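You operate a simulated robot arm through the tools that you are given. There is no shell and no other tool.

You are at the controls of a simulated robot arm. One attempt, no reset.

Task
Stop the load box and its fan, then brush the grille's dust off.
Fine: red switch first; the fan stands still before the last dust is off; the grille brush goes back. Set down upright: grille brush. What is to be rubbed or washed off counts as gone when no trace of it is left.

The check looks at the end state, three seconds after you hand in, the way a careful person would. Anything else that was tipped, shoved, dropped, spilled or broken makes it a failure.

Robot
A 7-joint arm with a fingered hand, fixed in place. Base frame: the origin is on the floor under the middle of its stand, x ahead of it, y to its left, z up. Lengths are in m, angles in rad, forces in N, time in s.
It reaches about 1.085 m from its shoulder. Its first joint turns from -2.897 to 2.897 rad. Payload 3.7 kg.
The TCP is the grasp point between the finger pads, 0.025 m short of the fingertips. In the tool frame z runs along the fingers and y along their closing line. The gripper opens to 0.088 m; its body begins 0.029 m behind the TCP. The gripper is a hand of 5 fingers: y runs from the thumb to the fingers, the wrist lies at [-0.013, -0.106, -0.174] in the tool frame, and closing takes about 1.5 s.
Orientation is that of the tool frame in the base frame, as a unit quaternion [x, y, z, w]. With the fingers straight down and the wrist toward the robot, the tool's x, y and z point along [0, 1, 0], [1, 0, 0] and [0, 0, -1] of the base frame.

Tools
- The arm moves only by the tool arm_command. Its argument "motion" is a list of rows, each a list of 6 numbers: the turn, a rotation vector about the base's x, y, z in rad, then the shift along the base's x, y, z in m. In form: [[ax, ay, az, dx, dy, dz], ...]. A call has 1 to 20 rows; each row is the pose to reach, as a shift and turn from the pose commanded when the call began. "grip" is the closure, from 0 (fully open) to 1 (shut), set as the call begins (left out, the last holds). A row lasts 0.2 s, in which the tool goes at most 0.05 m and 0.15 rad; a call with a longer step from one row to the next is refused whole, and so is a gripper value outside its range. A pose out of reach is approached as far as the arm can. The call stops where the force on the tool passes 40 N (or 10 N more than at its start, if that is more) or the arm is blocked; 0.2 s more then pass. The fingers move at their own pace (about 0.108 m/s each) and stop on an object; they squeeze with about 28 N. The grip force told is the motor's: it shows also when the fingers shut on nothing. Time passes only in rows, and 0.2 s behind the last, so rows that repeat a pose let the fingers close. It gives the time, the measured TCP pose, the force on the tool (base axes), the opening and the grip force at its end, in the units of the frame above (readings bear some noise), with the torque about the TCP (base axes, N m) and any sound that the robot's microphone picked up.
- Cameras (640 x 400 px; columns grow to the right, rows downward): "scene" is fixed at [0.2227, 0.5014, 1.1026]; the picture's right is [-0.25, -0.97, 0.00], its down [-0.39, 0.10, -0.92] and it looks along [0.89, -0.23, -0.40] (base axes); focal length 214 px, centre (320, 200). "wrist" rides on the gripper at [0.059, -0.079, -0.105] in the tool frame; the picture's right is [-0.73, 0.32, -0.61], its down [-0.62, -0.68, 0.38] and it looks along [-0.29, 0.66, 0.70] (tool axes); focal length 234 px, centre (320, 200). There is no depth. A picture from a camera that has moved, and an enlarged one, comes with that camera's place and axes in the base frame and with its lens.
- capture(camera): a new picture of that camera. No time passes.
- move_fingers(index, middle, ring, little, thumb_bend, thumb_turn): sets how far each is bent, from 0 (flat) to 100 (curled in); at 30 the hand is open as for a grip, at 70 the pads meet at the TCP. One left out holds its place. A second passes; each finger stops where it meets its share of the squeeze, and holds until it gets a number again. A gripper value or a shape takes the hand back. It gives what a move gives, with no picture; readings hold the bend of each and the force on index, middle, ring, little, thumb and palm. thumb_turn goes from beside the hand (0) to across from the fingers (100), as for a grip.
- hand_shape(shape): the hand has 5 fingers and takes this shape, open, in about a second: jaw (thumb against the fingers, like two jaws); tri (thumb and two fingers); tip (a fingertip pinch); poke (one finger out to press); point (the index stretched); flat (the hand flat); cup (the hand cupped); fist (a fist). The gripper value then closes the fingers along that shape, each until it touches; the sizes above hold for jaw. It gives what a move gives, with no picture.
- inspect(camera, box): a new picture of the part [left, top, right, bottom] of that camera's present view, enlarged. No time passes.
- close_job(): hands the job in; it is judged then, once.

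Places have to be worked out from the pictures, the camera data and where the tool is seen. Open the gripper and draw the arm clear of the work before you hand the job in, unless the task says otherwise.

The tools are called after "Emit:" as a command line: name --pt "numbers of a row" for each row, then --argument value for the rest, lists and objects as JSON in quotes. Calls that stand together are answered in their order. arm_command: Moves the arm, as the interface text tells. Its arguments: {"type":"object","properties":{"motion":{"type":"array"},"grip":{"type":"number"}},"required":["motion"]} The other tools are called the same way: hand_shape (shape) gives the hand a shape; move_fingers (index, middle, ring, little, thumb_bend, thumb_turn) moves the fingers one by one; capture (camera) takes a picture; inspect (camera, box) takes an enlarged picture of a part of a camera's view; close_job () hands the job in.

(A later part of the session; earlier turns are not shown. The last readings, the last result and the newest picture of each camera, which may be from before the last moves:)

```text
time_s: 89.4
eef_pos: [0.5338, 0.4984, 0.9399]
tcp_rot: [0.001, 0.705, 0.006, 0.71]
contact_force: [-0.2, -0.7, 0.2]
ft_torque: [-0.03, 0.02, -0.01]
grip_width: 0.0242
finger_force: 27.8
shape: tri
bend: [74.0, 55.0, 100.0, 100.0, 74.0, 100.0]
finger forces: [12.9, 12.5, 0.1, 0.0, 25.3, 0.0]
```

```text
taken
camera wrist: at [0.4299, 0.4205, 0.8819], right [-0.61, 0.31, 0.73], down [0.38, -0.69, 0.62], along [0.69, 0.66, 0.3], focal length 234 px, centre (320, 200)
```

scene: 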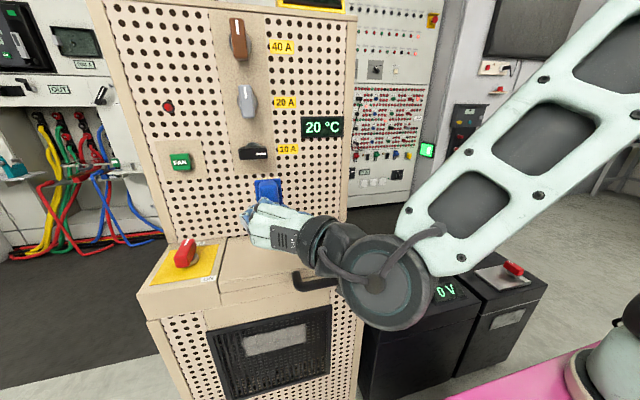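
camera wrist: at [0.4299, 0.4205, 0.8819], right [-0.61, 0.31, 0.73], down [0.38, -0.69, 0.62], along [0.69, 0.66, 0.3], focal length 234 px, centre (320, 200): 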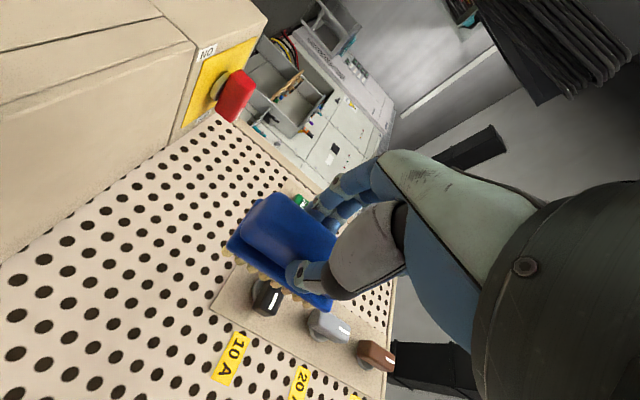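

The brush now faces the box squarely (tool z = +x, tool y = +y, brush long axis vertical). I'll back off to x≈0.46, clear of the shelf handle, and lower in front of the grille, in two stages.

Emit:
arm_command --pt "0 0 0 -0.02 0 0" --pt "0 0 0 -0.04 0 -0.005" --pt "0 0 0 -0.06 0.003 -0.015" --pt "0 0 0 -0.07 0.006 -0.035" --pt "0 0 0 -0.075 0.01 -0.06" --pt "0 0 0 -0.075 0.012 -0.085" --pt "0 0 0 -0.075 0.014 -0.11" --pt "0 0 0 -0.075 0.016 -0.135" --pt "0 0 0 -0.075 0.018 -0.16" --pt "0 0 0 -0.075 0.02 -0.185" --pt "0 0 0 -0.075 0.02 -0.19" --pt "0 0 0 -0.075 0.02 -0.19"

Emit:
capture --camera "scene"

Emit:
capture --camera "wrist"

```text
time_s: 92.0
eef_pos: [0.4582, 0.5202, 0.7545]
tcp_rot: [0.002, 0.704, 0.007, 0.71]
contact_force: [0.0, 0.2, -0.5]
ft_torque: [-0.01, 0.01, -0.02]
grip_width: 0.0239
finger_force: 27.8
shape: tri
bend: [74.0, 55.0, 100.0, 100.0, 74.0, 100.0]
finger forces: [12.8, 12.4, 0.0, 0.0, 25.3, 0.0]
```

```text
taken
```

scene: 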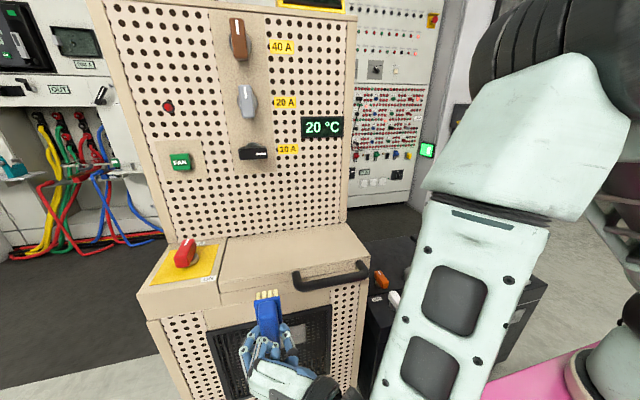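

```text
taken
camera wrist: at [0.3534, 0.442, 0.6943], right [-0.61, 0.31, 0.73], down [0.38, -0.69, 0.62], along [0.69, 0.66, 0.3], focal length 234 px, centre (320, 200)
```

wrist: 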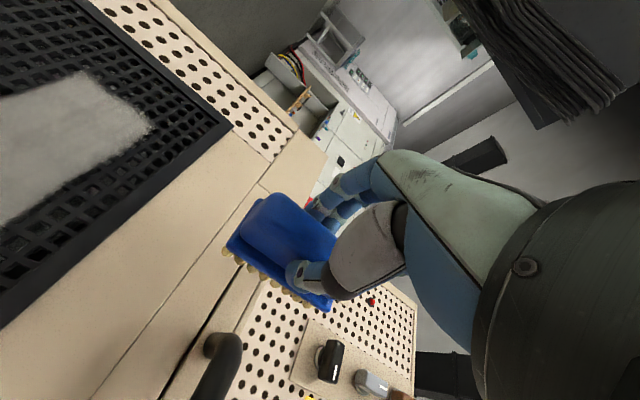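

Tracking is perfect and the brush is in front of the box, upright-long. I'll lower the last 19 cm to the dust height z≈0.5625.

Emit:
arm_command --pt "0 0 0 0 0 -0.02" --pt "0 0 0 0 0 -0.04" --pt "0 0 0 0 0 -0.06" --pt "0 0 0 0 0 -0.08" --pt "0 0 0 0 0 -0.1" --pt "0 0 0 0 0 -0.12" --pt "0 0 0 0 0 -0.14" --pt "0 0 0 0 0 -0.16" --pt "0 0 0 0 0 -0.18" --pt "0 0 0 0 0 -0.19" --pt "0 0 0 0 0 -0.19"

Emit:
capture --camera "scene"

Emit:
capture --camera "wrist"

```text
time_s: 94.4
eef_pos: [0.4599, 0.5214, 0.563]
tcp_rot: [0.002, 0.704, 0.007, 0.71]
contact_force: [-0.1, 0.1, -0.4]
ft_torque: [0.0, 0.04, -0.01]
grip_width: 0.0237
finger_force: 28.2
shape: tri
bend: [74.0, 55.0, 100.0, 100.0, 74.0, 100.0]
finger forces: [12.6, 12.4, 0.1, 0.0, 25.2, 0.0]
```

```text
taken
```

scene: 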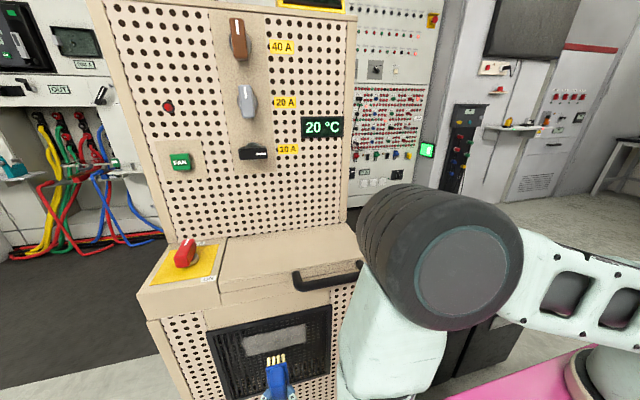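

```text
taken
camera wrist: at [0.3552, 0.4416, 0.5036], right [-0.61, 0.31, 0.73], down [0.38, -0.69, 0.62], along [0.69, 0.66, 0.3], focal length 234 px, centre (320, 200)
```

wrist: 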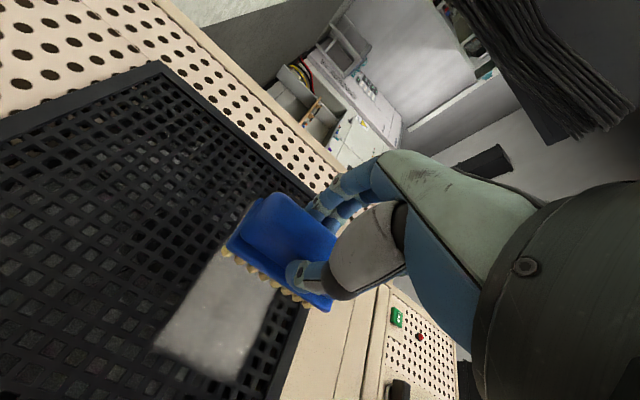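

In front of the grille, the two views put the dust at x≈0.586, y 0.445–0.595, z 0.534–0.605. The fan shows no motion and is off. I'll move to the left end (y≈0.62, z≈0.57) and close the gap to just short of contact.

Emit:
arm_command --pt "0 0 0 0 0.025 0.003" --pt "0 0 0 0 0.05 0.005" --pt "0 0 0 0 0.075 0.006" --pt "0 0 0 0 0.098 0.007" --pt "0 0 0 0.02 0.098 0.007" --pt "0 0 0 0.04 0.098 0.007" --pt "0 0 0 0.055 0.098 0.007" --pt "0 0 0 0.055 0.098 0.007"

Emit:
capture --camera "wrist"

Emit:
inspect --camera "scene" --box '[180, 290, 360, 400]'

```text
time_s: 96.2
eef_pos: [0.5141, 0.6183, 0.569]
tcp_rot: [0.001, 0.704, 0.006, 0.71]
contact_force: [0.4, -0.4, -0.6]
ft_torque: [-0.03, 0.07, -0.01]
grip_width: 0.0241
finger_force: 27.9
shape: tri
bend: [74.0, 55.0, 100.0, 100.0, 74.0, 100.0]
finger forces: [12.7, 12.4, 0.0, 0.0, 25.2, 0.0]
```

```text
taken
camera wrist: at [0.4096, 0.5395, 0.5101], right [-0.61, 0.31, 0.73], down [0.38, -0.69, 0.62], along [0.69, 0.66, 0.3], focal length 234 px, centre (320, 200)
```

wrist: 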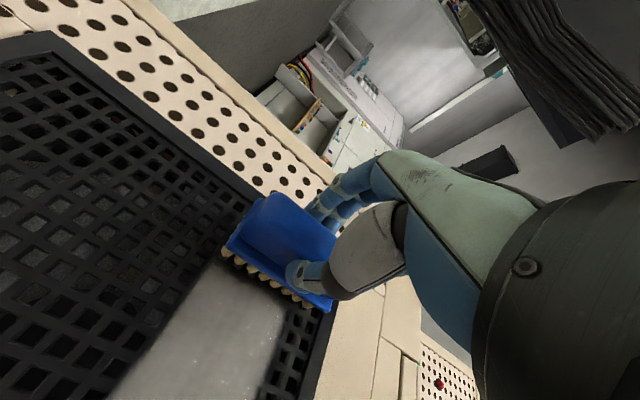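

```text
3.56 times, centred on (270, 345) of scene
camera zoom: at [0.2227, 0.5014, 1.1026], right [-0.25, -0.97, 0.0], down [-0.39, 0.1, -0.92], along [0.89, -0.23, -0.4], focal length 763 px, centre (498, -316)
```

zoom: 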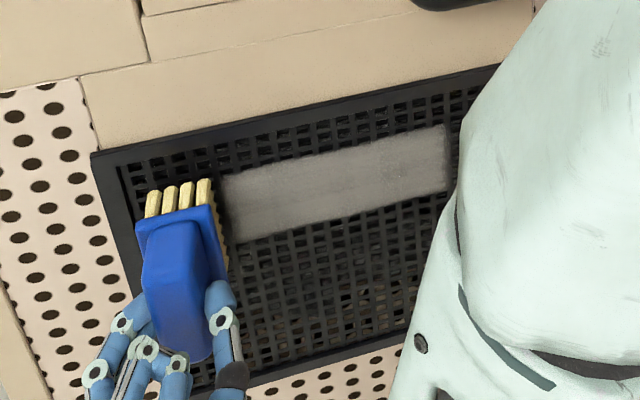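

The brush is just left of the dust and about 1.5 cm from the grille. I'll advance gently until there is light contact.

Emit:
arm_command --pt "0 0 0 0.006 0 0" --pt "0 0 0 0.01 0 0" --pt "0 0 0 0.013 0 0" --pt "0 0 0 0.015 0 0" --pt "0 0 0 0.017 0 0"

```text
time_s: 97.4
eef_pos: [0.527, 0.6181, 0.5677]
tcp_rot: [0.0, 0.705, 0.007, 0.709]
contact_force: [-36.1, -0.9, 1.8]
ft_torque: [0.05, -0.05, -0.11]
grip_width: 0.0268
finger_force: 27.8
shape: tri
bend: [74.0, 55.0, 100.0, 100.0, 74.0, 100.0]
finger forces: [15.1, 15.9, 0.0, 0.1, 32.5, 0.0]
```

Contact is firm: 36 N at x=0.527, so bristles meet the grille there. I'll ease back about 3 mm to a light press before sweeping.

Emit:
arm_command --pt "0 0 0 -0.003 0 0" --pt "0 0 0 -0.003 0 0"

Emit:
inspect --camera "wrist" --box '[190, 150, 390, 350]'

```text
time_s: 98.0
eef_pos: [0.5286, 0.6171, 0.5686]
tcp_rot: [0.0, 0.705, 0.007, 0.709]
contact_force: [-34.8, 4.0, -2.5]
ft_torque: [0.0, 0.03, 0.13]
grip_width: 0.0272
finger_force: 28.3
shape: tri
bend: [74.0, 54.0, 100.0, 100.0, 75.0, 100.0]
finger forces: [16.8, 17.0, 0.1, 0.0, 29.9, 0.1]
```

```text
2.00 times, centred on (290, 250) of wrist
camera zoom: at [0.4233, 0.5385, 0.5091], right [-0.61, 0.31, 0.73], down [0.39, -0.69, 0.62], along [0.69, 0.66, 0.3], focal length 468 px, centre (380, 100)
```

zoom: 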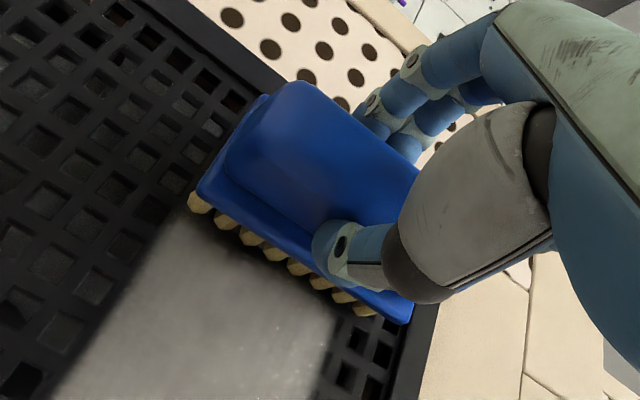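

The force is still about 35 N, so I need to back off more. I'll retreat 4 mm further in steps and read again.

Emit:
arm_command --pt "0 0 0 -0.002 0 0" --pt "0 0 0 -0.004 0 0" --pt "0 0 0 -0.004 0 0"

```text
time_s: 98.8
eef_pos: [0.5259, 0.6169, 0.5694]
tcp_rot: [0.003, 0.705, 0.005, 0.709]
contact_force: [-11.5, 3.3, -3.0]
ft_torque: [-0.01, 0.03, 0.11]
grip_width: 0.0267
finger_force: 27.7
shape: tri
bend: [74.0, 54.0, 100.0, 100.0, 76.0, 100.0]
finger forces: [15.0, 14.6, 0.1, 0.0, 26.6, 0.0]
```

Now about 11 N, a good brushing pressure. I'll sweep right along the dust from y≈0.617 to ≈0.425.

Emit:
arm_command --pt "0 0 0 0 -0.015 0" --pt "0 0 0 0 -0.032 0" --pt "0 0 0 0 -0.05 0" --pt "0 0 0 0 -0.068 0" --pt "0 0 0 0 -0.086 0" --pt "0 0 0 0 -0.104 0" --pt "0 0 0 0 -0.122 0" --pt "0 0 0 0 -0.14 0" --pt "0 0 0 0 -0.158 0" --pt "0 0 0 0 -0.176 0" --pt "0 0 0 0 -0.192 0"

Emit:
capture --camera "wrist"

Emit:
inspect --camera "scene" --box '[180, 290, 360, 400]'

```text
time_s: 101.2
eef_pos: [0.5256, 0.4251, 0.5684]
tcp_rot: [0.003, 0.705, 0.005, 0.709]
contact_force: [-4.4, 1.6, -0.9]
ft_torque: [-0.03, 0.05, 0.06]
grip_width: 0.0263
finger_force: 28.4
shape: tri
bend: [74.0, 55.0, 100.0, 100.0, 76.0, 100.0]
finger forces: [13.8, 13.7, 0.0, 0.1, 26.3, 0.0]
```

```text
taken
camera wrist: at [0.421, 0.3455, 0.5093], right [-0.61, 0.31, 0.73], down [0.38, -0.69, 0.62], along [0.69, 0.66, 0.3], focal length 234 px, centre (320, 200)
```

wrist: 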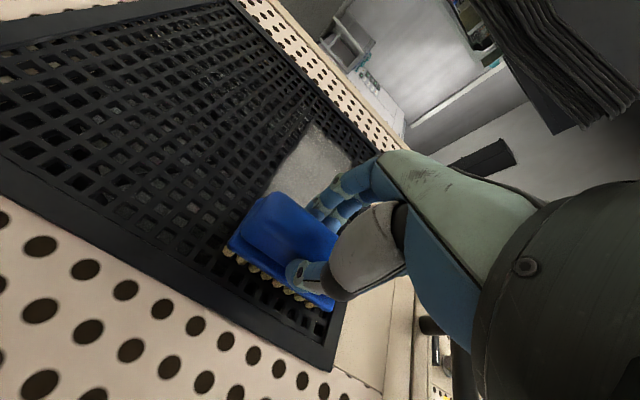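

```text
3.56 times, centred on (270, 345) of scene
camera zoom: at [0.2227, 0.5014, 1.1026], right [-0.25, -0.97, 0.0], down [-0.39, 0.1, -0.92], along [0.89, -0.23, -0.4], focal length 763 px, centre (498, -316)
```

zoom: 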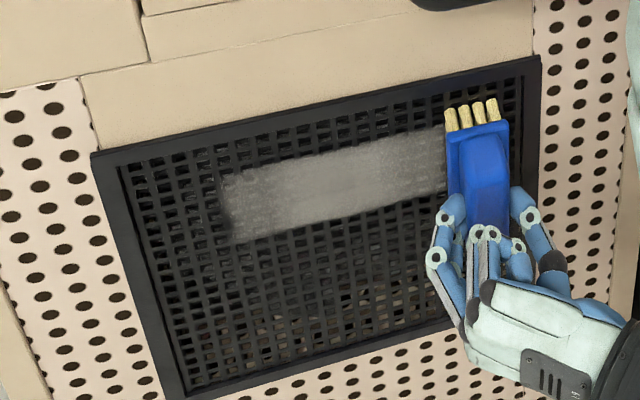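

The stroke thinned the dust, which has faded most toward the left, but it needs more passes. I'll press slightly more (+1.5 mm) and stroke left and back right.

Emit:
arm_command --pt "0 0 0 0.0015 0.019 0" --pt "0 0 0 0.0015 0.038 0" --pt "0 0 0 0.0015 0.057 0" --pt "0 0 0 0.0015 0.076 0" --pt "0 0 0 0.0015 0.095 0" --pt "0 0 0 0.0015 0.114 0" --pt "0 0 0 0.0015 0.133 0" --pt "0 0 0 0.0015 0.152 0" --pt "0 0 0 0.0015 0.171 0" --pt "0 0 0 0.0015 0.19 0" --pt "0 0 0 0.0015 0.171 0" --pt "0 0 0 0.0015 0.152 0" --pt "0 0 0 0.0015 0.133 0" --pt "0 0 0 0.0015 0.114 0" --pt "0 0 0 0.0015 0.095 0" --pt "0 0 0 0.0015 0.076 0" --pt "0 0 0 0.0015 0.057 0" --pt "0 0 0 0.0015 0.038 0" --pt "0 0 0 0.0015 0.019 0" --pt "0 0 0 0.0015 0 0"

Emit:
inspect --camera "scene" --box '[180, 290, 360, 400]'

Emit:
inspect --camera "wrist" --box '[180, 80, 420, 320]'

```text
time_s: 105.4
eef_pos: [0.527, 0.4286, 0.5686]
tcp_rot: [0.001, 0.705, 0.008, 0.709]
contact_force: [-26.1, 7.4, -1.2]
ft_torque: [-0.01, 0.01, 0.32]
grip_width: 0.0268
finger_force: 27.9
shape: tri
bend: [74.0, 54.0, 100.0, 100.0, 76.0, 100.0]
finger forces: [17.1, 17.4, 0.0, 0.0, 26.4, 0.0]
```

```text
3.56 times, centred on (270, 345) of scene
camera zoom: at [0.2227, 0.5014, 1.1026], right [-0.25, -0.97, 0.0], down [-0.39, 0.1, -0.92], along [0.89, -0.23, -0.4], focal length 763 px, centre (498, -316)
```

zoom: 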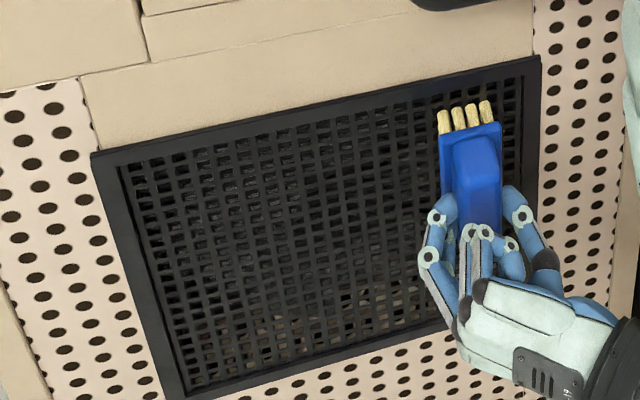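

```text
1.67 times, centred on (300, 200) of wrist
camera zoom: at [0.4231, 0.3494, 0.5091], right [-0.61, 0.31, 0.73], down [0.38, -0.69, 0.62], along [0.69, 0.66, 0.3], focal length 390 px, centre (353, 200)
```

zoom: 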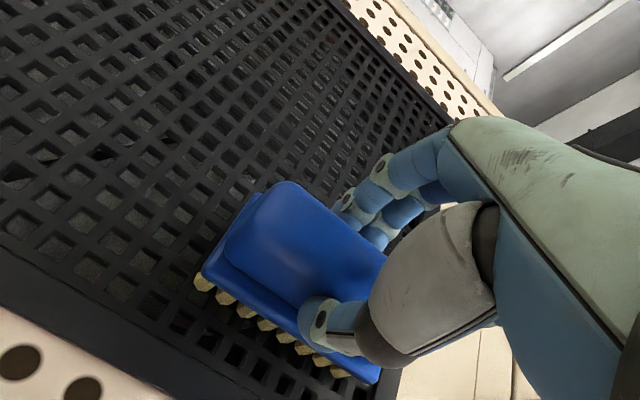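

The dust looks gone in both views. To leave no faint trace at the upper and lower edges, I'll do one more lap shifted 1 cm up, then 1 cm down, with slightly less pressure.

Emit:
arm_command --pt "0 0 0 -0.001 0.01 0.008" --pt "0 0 0 -0.001 0.03 0.01" --pt "0 0 0 -0.001 0.05 0.01" --pt "0 0 0 -0.001 0.07 0.01" --pt "0 0 0 -0.001 0.09 0.01" --pt "0 0 0 -0.001 0.11 0.01" --pt "0 0 0 -0.001 0.13 0.01" --pt "0 0 0 -0.001 0.15 0.01" --pt "0 0 0 -0.001 0.17 0.01" --pt "0 0 0 -0.001 0.19 0.0" --pt "0 0 0 -0.001 0.175 -0.01" --pt "0 0 0 -0.001 0.155 -0.01" --pt "0 0 0 -0.001 0.135 -0.01" --pt "0 0 0 -0.001 0.115 -0.01" --pt "0 0 0 -0.001 0.095 -0.01" --pt "0 0 0 -0.001 0.075 -0.01" --pt "0 0 0 -0.001 0.055 -0.01" --pt "0 0 0 -0.001 0.035 -0.01" --pt "0 0 0 -0.001 0.015 -0.01" --pt "0 0 0 -0.001 -0.003 -0.005"

Emit:
inspect --camera "scene" --box '[180, 290, 360, 400]'

```text
time_s: 109.6
eef_pos: [0.5238, 0.4222, 0.5653]
tcp_rot: [0.001, 0.705, 0.006, 0.71]
contact_force: [-0.3, -0.4, -1.5]
ft_torque: [-0.03, 0.02, 0.02]
grip_width: 0.0258
finger_force: 28.0
shape: tri
bend: [74.0, 55.0, 100.0, 100.0, 76.0, 100.0]
finger forces: [13.7, 12.8, 0.0, 0.0, 26.5, 0.0]
```

```text
3.56 times, centred on (270, 345) of scene
camera zoom: at [0.2227, 0.5014, 1.1026], right [-0.25, -0.97, 0.0], down [-0.39, 0.1, -0.92], along [0.89, -0.23, -0.4], focal length 763 px, centre (498, -316)
```

zoom: 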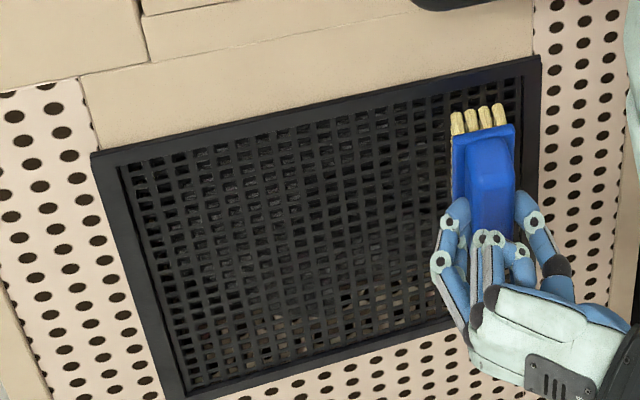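

No dust is visible and contact is now zero. I'll back off 6 cm and inspect the whole grille enlarged for any remaining trace.

Emit:
arm_command --pt "0 0 0 -0.015 0 0" --pt "0 0 0 -0.035 0 0" --pt "0 0 0 -0.055 -0.005 0" --pt "0 0 0 -0.065 -0.01 0" --pt "0 0 0 -0.065 -0.01 0"

Emit:
inspect --camera "scene" --box '[215, 310, 325, 380]'

Emit:
inspect --camera "scene" --box '[225, 320, 275, 360]'

Emit:
inspect --camera "scene" --box '[270, 310, 330, 350]'

Emit:
capture --camera "wrist"

```text
time_s: 110.8
eef_pos: [0.4595, 0.4126, 0.5639]
tcp_rot: [0.002, 0.705, 0.007, 0.71]
contact_force: [-0.7, 0.1, -1.0]
ft_torque: [-0.01, 0.06, 0.0]
grip_width: 0.026
finger_force: 28.2
shape: tri
bend: [74.0, 55.0, 100.0, 100.0, 76.0, 100.0]
finger forces: [13.7, 12.7, 0.0, 0.0, 26.4, 0.0]
```

```text
5.71 times, centred on (270, 345) of scene
camera zoom: at [0.2227, 0.5014, 1.1026], right [-0.25, -0.97, 0.0], down [-0.39, 0.1, -0.92], along [0.89, -0.23, -0.4], focal length 1226 px, centre (606, -629)
```

zoom: 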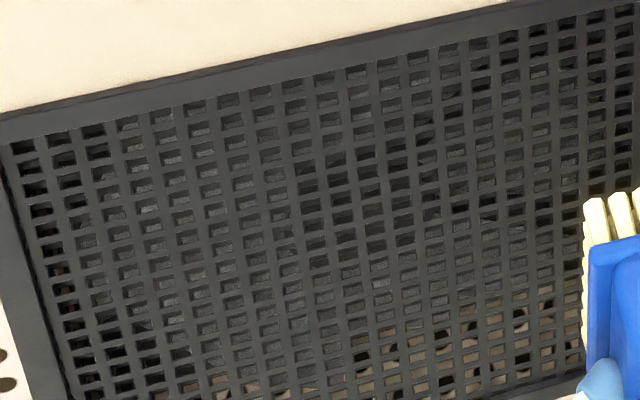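

```text
10.00 times, centred on (250, 340) of scene
camera zoom: at [0.2227, 0.5014, 1.1026], right [-0.25, -0.97, 0.0], down [-0.39, 0.1, -0.92], along [0.89, -0.23, -0.4], focal length 2145 px, centre (1020, -1200)
```

zoom: 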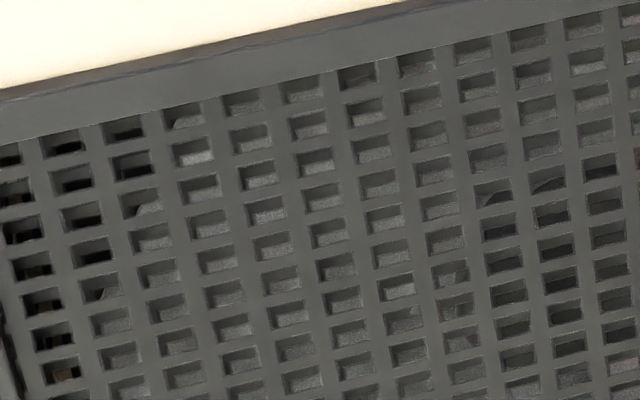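

```text
10.00 times, centred on (300, 330) of scene
camera zoom: at [0.2227, 0.5014, 1.1026], right [-0.25, -0.97, 0.0], down [-0.39, 0.1, -0.92], along [0.89, -0.23, -0.4], focal length 2145 px, centre (520, -1100)
```

zoom: 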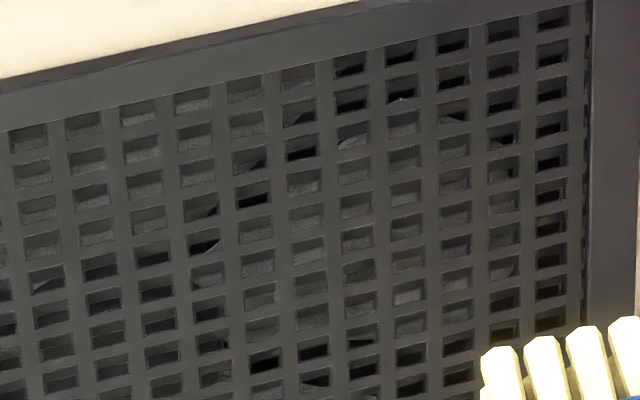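

```text
taken
camera wrist: at [0.3559, 0.3344, 0.5046], right [-0.61, 0.31, 0.73], down [0.38, -0.69, 0.62], along [0.69, 0.66, 0.3], focal length 234 px, centre (320, 200)
```

wrist: 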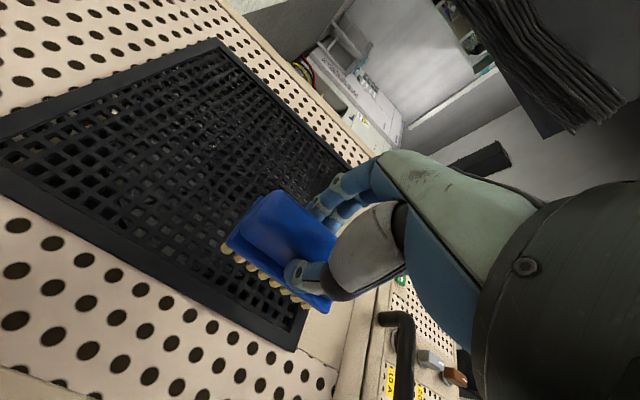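

The grid looks clean in all the enlarged views, with only fan blades visible through the holes. For certainty I'll make one more light lap over the full patch; first touching the grille again at the right end.

Emit:
arm_command --pt "0 0 0 0.03 0.01 0.004" --pt "0 0 0 0.05 0.015 0.006" --pt "0 0 0 0.06 0.017 0.006" --pt "0 0 0 0.064 0.017 0.006" --pt "0 0 0 0.066 0.017 0.006" --pt "0 0 0 0.067 0.017 0.006"

```text
time_s: 112.2
eef_pos: [0.5259, 0.4286, 0.5693]
tcp_rot: [0.002, 0.705, 0.007, 0.709]
contact_force: [-7.0, -1.1, -1.1]
ft_torque: [-0.01, -0.01, 0.02]
grip_width: 0.026
finger_force: 28.5
shape: tri
bend: [74.0, 55.0, 100.0, 100.0, 76.0, 100.0]
finger forces: [13.4, 12.7, 0.1, 0.1, 27.5, 0.0]
```

Contact at about 7 N. I'll sweep left and back right across the whole patch with a touch more pressure.

Emit:
arm_command --pt "0 0 0 0.001 0.019 0.003" --pt "0 0 0 0.001 0.038 0.005" --pt "0 0 0 0.001 0.057 0.005" --pt "0 0 0 0.001 0.076 0.005" --pt "0 0 0 0.001 0.095 0.005" --pt "0 0 0 0.001 0.114 0.005" --pt "0 0 0 0.001 0.133 0.005" --pt "0 0 0 0.001 0.152 0.005" --pt "0 0 0 0.001 0.171 0.005" --pt "0 0 0 0.001 0.188 0" --pt "0 0 0 0.001 0.171 -0.005" --pt "0 0 0 0.001 0.152 -0.005" --pt "0 0 0 0.001 0.133 -0.005" --pt "0 0 0 0.001 0.114 -0.005" --pt "0 0 0 0.001 0.095 -0.005" --pt "0 0 0 0.001 0.076 -0.005" --pt "0 0 0 0.001 0.057 -0.005" --pt "0 0 0 0.001 0.038 -0.005" --pt "0 0 0 0.001 0.019 -0.003" --pt "0 0 0 0.001 0 0"

Emit:
arm_command --pt "0 0 0 -0.015 0 0" --pt "0 0 0 -0.035 0 0" --pt "0 0 0 -0.055 0.005 0" --pt "0 0 0 -0.065 0.01 0" --pt "0 0 0 -0.065 0.02 0"

Emit:
capture --camera "scene"

Emit:
inspect --camera "scene" --box '[205, 300, 335, 390]'

Emit:
inspect --camera "wrist" --box '[190, 150, 390, 350]'

```text
time_s: 116.4
eef_pos: [0.5279, 0.4293, 0.5708]
tcp_rot: [0.002, 0.705, 0.005, 0.71]
contact_force: [-18.2, 5.8, -2.3]
ft_torque: [0.02, 0.04, 0.19]
grip_width: 0.0267
finger_force: 28.0
shape: tri
bend: [74.0, 54.0, 100.0, 100.0, 76.0, 100.0]
finger forces: [16.2, 16.2, 0.0, 0.1, 27.0, 0.1]
```

```text
time_s: 117.6
eef_pos: [0.4623, 0.4496, 0.5689]
tcp_rot: [0.002, 0.705, 0.005, 0.709]
contact_force: [-0.6, 0.5, -1.1]
ft_torque: [0.01, 0.07, -0.02]
grip_width: 0.0257
finger_force: 28.0
shape: tri
bend: [74.0, 55.0, 100.0, 100.0, 76.0, 100.0]
finger forces: [13.7, 13.1, 0.1, 0.0, 26.8, 0.0]
```

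```text
taken
```

scene: 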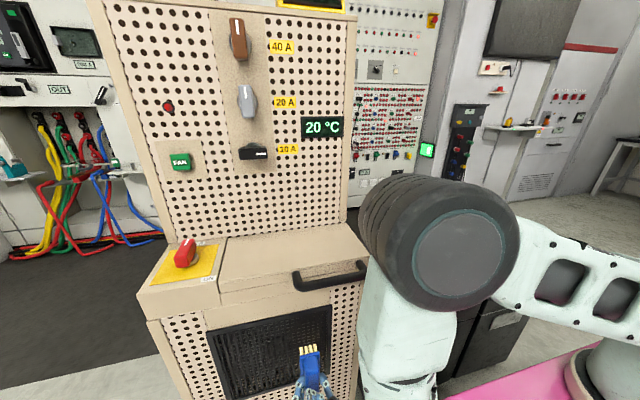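

```text
4.44 times, centred on (270, 345) of scene
camera zoom: at [0.2227, 0.5014, 1.1026], right [-0.25, -0.97, 0.0], down [-0.39, 0.1, -0.92], along [0.89, -0.23, -0.4], focal length 953 px, centre (542, -444)
```

zoom: 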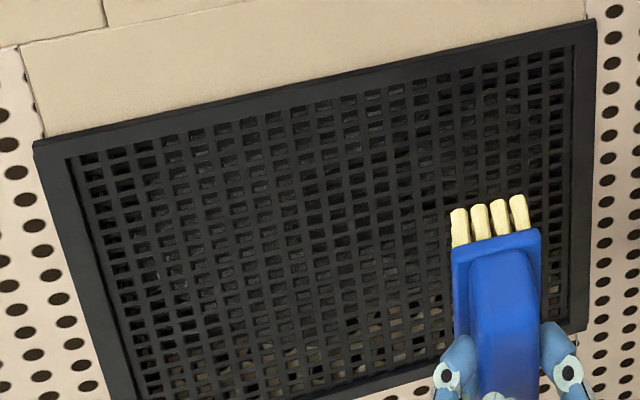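

```text
2.00 times, centred on (290, 250) of wrist
camera zoom: at [0.3576, 0.3713, 0.5097], right [-0.61, 0.31, 0.73], down [0.38, -0.69, 0.62], along [0.69, 0.66, 0.3], focal length 468 px, centre (380, 100)
```

zoom: 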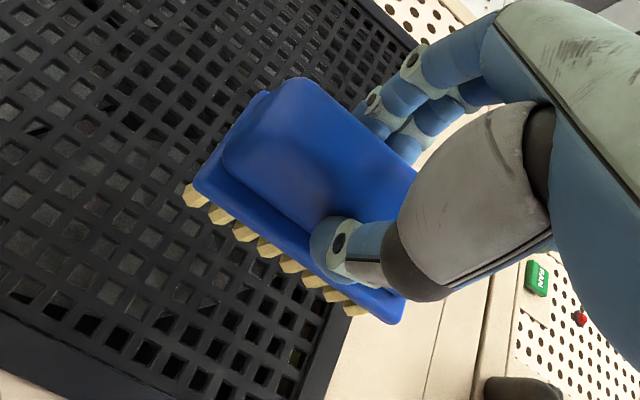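

The grille is clean, the knob is at OFF, and the brush sits in the grip as before. I'll now raise straight up, reversing the approach, then move forward above shelf height.

Emit:
arm_command --pt "0 0 0 0 0.005 0.02" --pt "0 0 0 0 0.01 0.045" --pt "0 0 0 0 0.015 0.07" --pt "0 0 0 0 0.02 0.095" --pt "0 0 0 0 0.025 0.12" --pt "0 0 0 0 0.03 0.145" --pt "0 0 0 0 0.035 0.17" --pt "0 0 0 0 0.04 0.195" --pt "0 0 0 0 0.045 0.22" --pt "0 0 0 0 0.05 0.245" --pt "0 0 0 0 0.05 0.27" --pt "0 0 0 0 0.05 0.295" --pt "0 0 0 0 0.05 0.32" --pt "0 0 0 0 0.05 0.345" --pt "0 0 0 0.01 0.05 0.37" --pt "0 0 0 0.03 0.05 0.37" --pt "0 0 0 0.05 0.05 0.37" --pt "0 0 0 0.07 0.05 0.37" --pt "0 0 0 0.07 0.05 0.37"

Emit:
capture --camera "scene"

```text
time_s: 121.6
eef_pos: [0.5342, 0.4984, 0.9409]
tcp_rot: [0.001, 0.704, 0.005, 0.71]
contact_force: [1.1, 0.3, -1.8]
ft_torque: [-0.02, 0.03, 0.0]
grip_width: 0.0256
finger_force: 28.1
shape: tri
bend: [74.0, 55.0, 100.0, 100.0, 76.0, 100.0]
finger forces: [13.7, 13.0, 0.1, 0.1, 26.6, 0.1]
```

```text
taken
```

scene: 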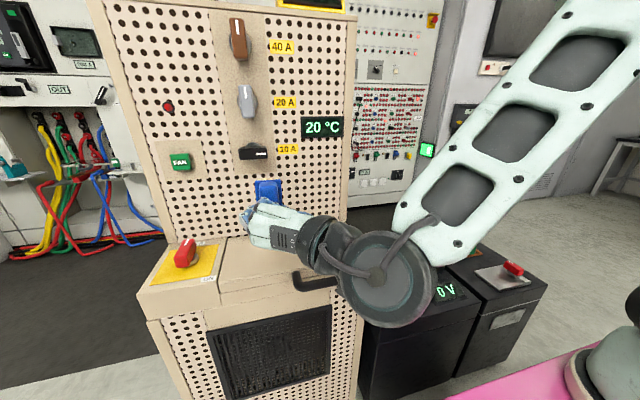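

Everything is clear. I'll move slightly forward and turn the brush back to bristles-down with its original +0.1 rad yaw, in 16 even steps.

Emit:
arm_command --pt "0 0 0 0.02 0 0.005" --pt "0.071 0.0784 -0.071 0.035 0 0.01" --pt "0.1419 0.1569 -0.1419 0.035 0 0.015" --pt "0.2129 0.2353 -0.2129 0.035 0 0.02" --pt "0.2838 0.3137 -0.2838 0.035 0 0.025" --pt "0.3548 0.3921 -0.3548 0.035 0 0.03" --pt "0.4257 0.4706 -0.4257 0.035 0 0.03" --pt "0.4967 0.549 -0.4967 0.035 0 0.03" --pt "0.5676 0.6274 -0.5676 0.035 0 0.03" --pt "0.6386 0.7058 -0.6386 0.035 0 0.03" --pt "0.7095 0.7843 -0.7095 0.035 0 0.03" --pt "0.7805 0.8627 -0.7805 0.035 0 0.03" --pt "0.8514 0.9411 -0.8514 0.035 0 0.03" --pt "0.9224 1.0195 -0.9224 0.035 0 0.03" --pt "0.9933 1.098 -0.9933 0.035 0 0.03" --pt "1.0643 1.1764 -1.0643 0.035 0 0.03" --pt "1.1352 1.2548 -1.1352 0.035 0 0.03" --pt "1.1352 1.2548 -1.1352 0.035 0 0.03"

Emit:
capture --camera "scene"

Emit:
capture --camera "wrist"

```text
time_s: 125.4
eef_pos: [0.5687, 0.4986, 0.9686]
tcp_rot: [0.676, 0.737, 0.001, 0.005]
contact_force: [0.0, -0.1, -0.4]
ft_torque: [-0.03, 0.04, 0.0]
grip_width: 0.0258
finger_force: 27.8
shape: tri
bend: [74.0, 55.0, 100.0, 100.0, 76.0, 100.0]
finger forces: [13.4, 13.1, 0.0, 0.0, 26.5, 0.1]
```

```text
taken
```

scene: 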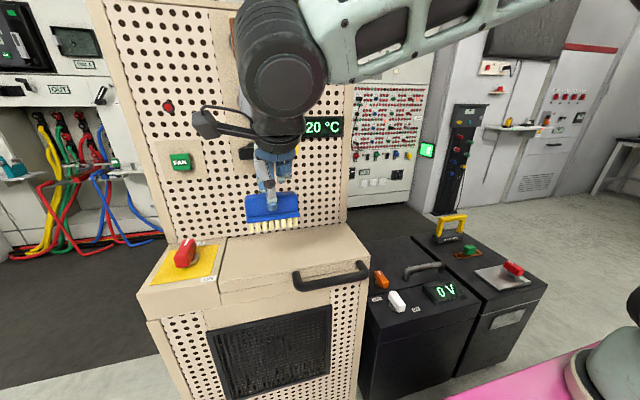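

```text
taken
camera wrist: at [0.4843, 0.5513, 1.0747], right [0.38, -0.69, 0.61], down [-0.62, -0.68, -0.38], along [0.68, -0.24, -0.69], focal length 234 px, centre (320, 200)
```

wrist: 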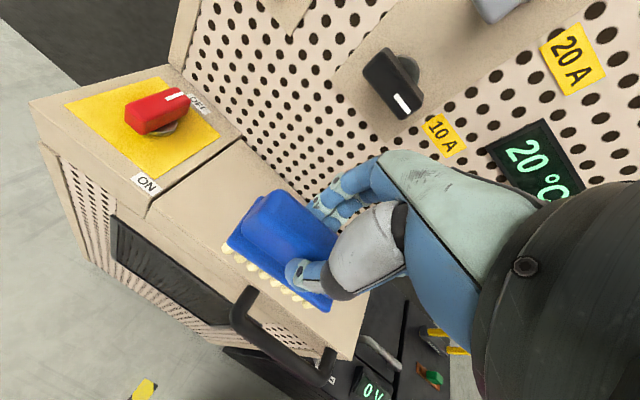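

The brush points bristles-down again, hand at yaw ≈0.09. I'll carry it right at a height of about 1.08 m, keeping x ≥ 0.57 so the arm never folds in near its base.

Emit:
arm_command --pt "0 0 0 0.003 -0.01 0.02" --pt "0 0 0 0.006 -0.025 0.045" --pt "0 0 0 0.01 -0.045 0.07" --pt "0 0 0 0.014 -0.07 0.09" --pt "0 0 0 0.018 -0.1 0.105" --pt "0 0 0 0.022 -0.13 0.11" --pt "0 0 0 0.026 -0.16 0.11" --pt "0 0 0 0.03 -0.19 0.11" --pt "0 0 0 0.034 -0.22 0.11" --pt "0 0 0 0.038 -0.25 0.11" --pt "0 0 0 0.042 -0.28 0.11" --pt "0 0 0 0.046 -0.31 0.11" --pt "0 0 0 0.05 -0.34 0.11" --pt "0 0 0 0.05 -0.34 0.11"

Emit:
capture --camera "scene"

```text
time_s: 128.4
eef_pos: [0.6182, 0.1603, 1.0787]
tcp_rot: [0.675, 0.738, 0.0, 0.006]
contact_force: [-0.1, 0.2, -0.9]
ft_torque: [0.02, 0.03, 0.02]
grip_width: 0.0257
finger_force: 27.9
shape: tri
bend: [74.0, 55.0, 100.0, 100.0, 76.0, 100.0]
finger forces: [13.5, 12.9, 0.1, 0.0, 26.4, 0.1]
```

```text
taken
```

scene: 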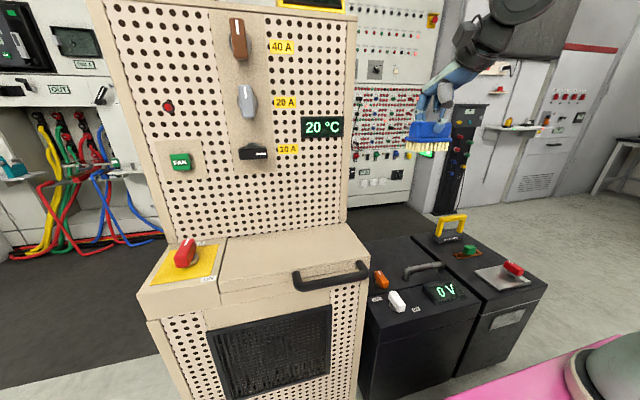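

Still tracking well. I'll bring the brush to about 11 cm above its old spot at (0.907, 0.029), with a tiny orientation trim.

Emit:
arm_command --pt "0 0 0 0.02 -0.01 -0.01" --pt "0 0 0 0.045 -0.022 -0.03" --pt "0.002 0.002 0.003 0.07 -0.034 -0.055" --pt "0.003 0.003 0.004 0.095 -0.046 -0.085" --pt "0.004 0.004 0.005 0.12 -0.058 -0.115" --pt "0.005 0.005 0.006 0.145 -0.07 -0.145" --pt "0.006 0.006 0.008 0.17 -0.082 -0.18" --pt "0.007 0.007 0.009 0.195 -0.094 -0.215" --pt "0.008 0.008 0.01 0.22 -0.106 -0.25" --pt "0.008 0.009 0.011 0.245 -0.116 -0.285" --pt "0.008 0.009 0.011 0.265 -0.124 -0.32" --pt "0.008 0.009 0.011 0.28 -0.129 -0.355" --pt "0.008 0.009 0.011 0.289 -0.1313 -0.385" --pt "0.008 0.009 0.011 0.289 -0.1313 -0.4" --pt "0.008 0.009 0.011 0.289 -0.1313 -0.4"

Emit:
inspect --camera "scene" --box '[350, 180, 450, 260]'

Emit:
capture --camera "wrist"

```text
time_s: 131.6
eef_pos: [0.9083, 0.0277, 0.6785]
tcp_rot: [0.671, 0.741, -0.001, -0.001]
contact_force: [0.5, -0.1, -0.7]
ft_torque: [0.0, -0.04, 0.01]
grip_width: 0.0258
finger_force: 27.9
shape: tri
bend: [74.0, 55.0, 100.0, 100.0, 76.0, 100.0]
finger forces: [13.3, 12.8, 0.0, 0.0, 26.1, 0.1]
```

```text
5.00 times, centred on (400, 220) of scene
camera zoom: at [0.2227, 0.5014, 1.1026], right [-0.25, -0.97, 0.0], down [-0.39, 0.1, -0.92], along [0.89, -0.23, -0.4], focal length 1072 px, centre (-80, 100)
```

zoom: 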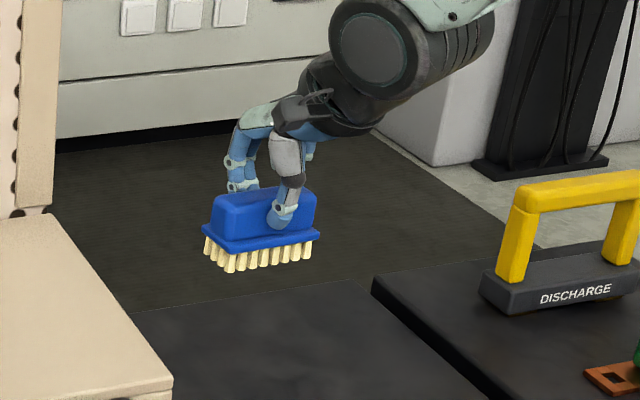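

```text
taken
camera wrist: at [0.8233, 0.0787, 0.7852], right [0.39, -0.69, 0.61], down [-0.62, -0.69, -0.38], along [0.68, -0.22, -0.7], focal length 234 px, centre (320, 200)
```

wrist: 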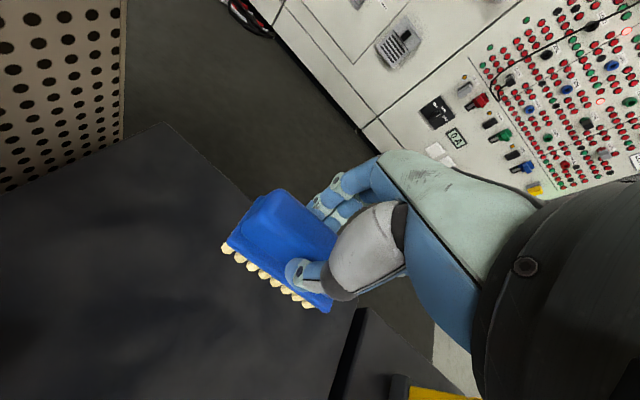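

The pose matches the pick-up pose above its spot. I'll lower to about 1 cm above touch-down.

Emit:
arm_command --pt "0 0 0 0 0 -0.025" --pt "0 0 0 0 0 -0.05" --pt "0 0 0 0 0 -0.075" --pt "0 0 0 0 0 -0.095" --pt "0 0 0 0 0 -0.106" --pt "0 0 0 0 0 -0.106"

Emit:
inspect --camera "scene" --box '[360, 225, 420, 265]'

```text
time_s: 133.0
eef_pos: [0.9061, 0.0287, 0.5724]
tcp_rot: [0.671, 0.741, 0.0, -0.001]
contact_force: [0.4, 0.0, -0.1]
ft_torque: [-0.03, 0.01, -0.01]
grip_width: 0.0253
finger_force: 27.8
shape: tri
bend: [74.0, 55.0, 100.0, 100.0, 76.0, 100.0]
finger forces: [13.4, 12.9, 0.0, 0.2, 26.1, 0.0]
```

```text
10.00 times, centred on (390, 245) of scene
camera zoom: at [0.2227, 0.5014, 1.1026], right [-0.25, -0.97, 0.0], down [-0.39, 0.1, -0.92], along [0.89, -0.23, -0.4], focal length 2145 px, centre (-380, -250)
```

zoom: 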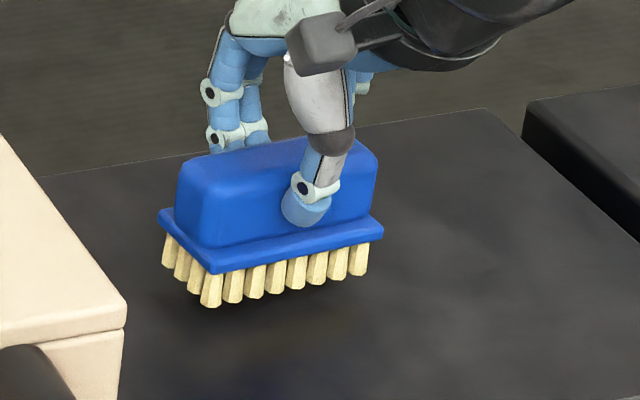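

The brush hangs about 6 mm above its original position in the same image, correctly aligned. I'll lower in 1–2 mm steps until light contact.

Emit:
arm_command --pt "0 0 0 0 0 -0.003" --pt "0 0 0 0 0 -0.005" --pt "0 0 0 0 0 -0.007" --pt "0 0 0 0 0 -0.008" --pt "0 0 0 0 0 -0.008"

Emit:
inspect --camera "scene" --box '[360, 225, 420, 265]'

```text
time_s: 134.2
eef_pos: [0.9054, 0.029, 0.5648]
tcp_rot: [0.67, 0.742, 0.0, 0.0]
contact_force: [0.0, 0.8, -0.4]
ft_torque: [0.0, 0.02, 0.04]
grip_width: 0.0254
finger_force: 28.4
shape: tri
bend: [74.0, 55.0, 100.0, 100.0, 76.0, 100.0]
finger forces: [13.3, 12.8, 0.0, 0.0, 26.1, 0.0]
```

```text
10.00 times, centred on (390, 245) of scene
camera zoom: at [0.2227, 0.5014, 1.1026], right [-0.25, -0.97, 0.0], down [-0.39, 0.1, -0.92], along [0.89, -0.23, -0.4], focal length 2145 px, centre (-380, -250)
```

zoom: 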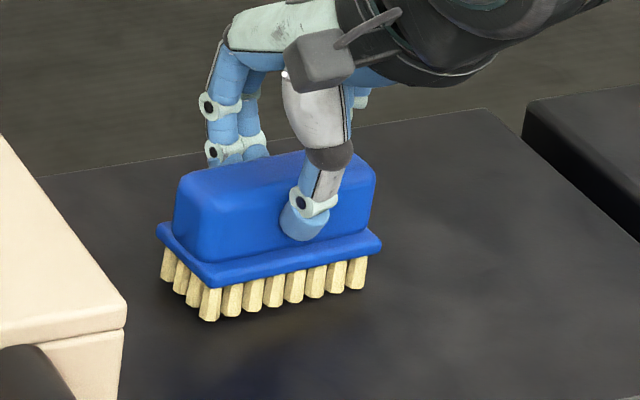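

It is within about 1 mm of its original height with no contact force yet. Two more tiny steps down.

Emit:
arm_command --pt "0 0 0 0 0 -0.001" --pt "0 0 0 0 0 -0.002" --pt "0 0 0 0 0 -0.002"

```text
time_s: 135.0
eef_pos: [0.9073, 0.0292, 0.5629]
tcp_rot: [0.671, 0.741, 0.0, -0.002]
contact_force: [-0.2, 0.4, 0.4]
ft_torque: [-0.04, 0.0, 0.01]
grip_width: 0.0256
finger_force: 27.9
shape: tri
bend: [74.0, 55.0, 100.0, 100.0, 76.0, 100.0]
finger forces: [13.2, 13.0, 0.0, 0.0, 26.2, 0.1]
```

Emit:
arm_command --pt "0 0 0 0 0 -0.001" --pt "0 0 0 0 0 -0.0015" --pt "0 0 0 0 0 -0.0015"

Emit:
inspect --camera "scene" --box '[360, 225, 420, 265]'

```text
time_s: 135.8
eef_pos: [0.9063, 0.0291, 0.5625]
tcp_rot: [0.671, 0.741, 0.0, -0.001]
contact_force: [-3.6, -0.8, 11.5]
ft_torque: [-0.05, 0.01, -0.01]
grip_width: 0.0256
finger_force: 28.2
shape: tri
bend: [74.0, 55.0, 100.0, 100.0, 76.0, 100.0]
finger forces: [13.1, 13.2, 0.0, 0.0, 30.2, 0.0]
```

```text
10.00 times, centred on (390, 245) of scene
camera zoom: at [0.2227, 0.5014, 1.1026], right [-0.25, -0.97, 0.0], down [-0.39, 0.1, -0.92], along [0.89, -0.23, -0.4], focal length 2145 px, centre (-380, -250)
```

zoom: 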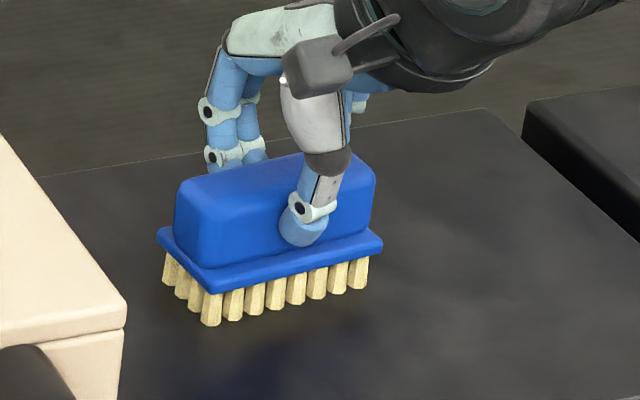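

The brush stands on the cabinet with 11 N contact at its original place. I'll relax 1 mm and open the hand.

Emit:
arm_command --pt "0 0 0 0 0 0.001" --pt "0 0 0 0 0 0.001"

Emit:
arm_command --grip 0 --pt "0 0 0 0 0 0" --pt "0 0 0 0 0 0" --pt "0 0 0 0 0 0" --pt "0 0 0 0 0 0" --pt "0 0 0 0 0 0" --pt "0 0 0 0 0 0" --pt "0 0 0 0 0 0" --pt "0 0 0 0 0 0"

Emit:
inspect --camera "scene" --box '[360, 225, 420, 265]'

Emit:
capture --camera "wrist"

```text
time_s: 136.4
eef_pos: [0.9073, 0.0284, 0.5612]
tcp_rot: [0.671, 0.741, -0.001, -0.001]
contact_force: [-1.0, 0.3, 5.7]
ft_torque: [0.04, -0.05, -0.03]
grip_width: 0.0257
finger_force: 28.4
shape: tri
bend: [74.0, 55.0, 100.0, 100.0, 76.0, 100.0]
finger forces: [13.8, 13.6, 0.1, 0.0, 28.6, 0.0]
```

```text
time_s: 138.2
eef_pos: [0.9072, 0.0279, 0.5632]
tcp_rot: [0.671, 0.741, -0.001, -0.001]
contact_force: [0.8, 0.0, 0.0]
ft_torque: [-0.02, 0.01, 0.0]
grip_width: 0.0874
finger_force: 0.0
shape: tri
bend: [30.0, 30.0, 99.0, 99.0, 30.0, 98.0]
finger forces: [0.0, 0.0, 0.0, 0.0, 0.0, 0.0]
```

```text
10.00 times, centred on (390, 245) of scene
camera zoom: at [0.2227, 0.5014, 1.1026], right [-0.25, -0.97, 0.0], down [-0.39, 0.1, -0.92], along [0.89, -0.23, -0.4], focal length 2145 px, centre (-380, -250)
```

zoom: 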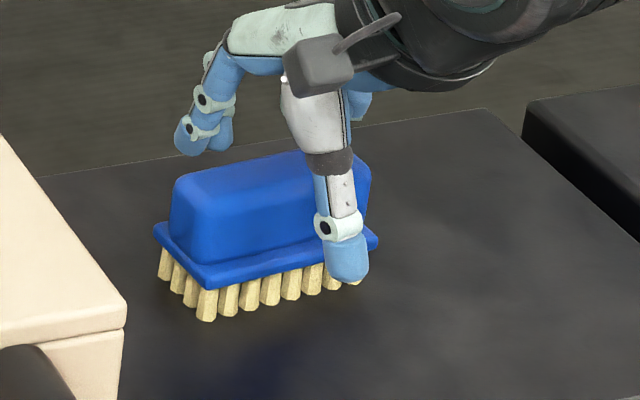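

```text
taken
camera wrist: at [0.8224, 0.079, 0.6692], right [0.39, -0.69, 0.6], down [-0.62, -0.69, -0.38], along [0.68, -0.22, -0.7], focal length 234 px, centre (320, 200)
```

wrist: 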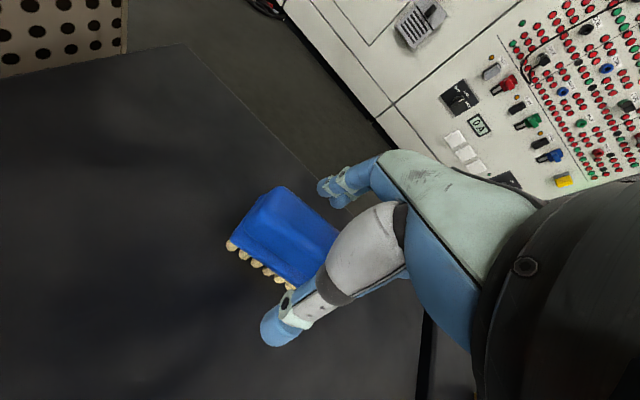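

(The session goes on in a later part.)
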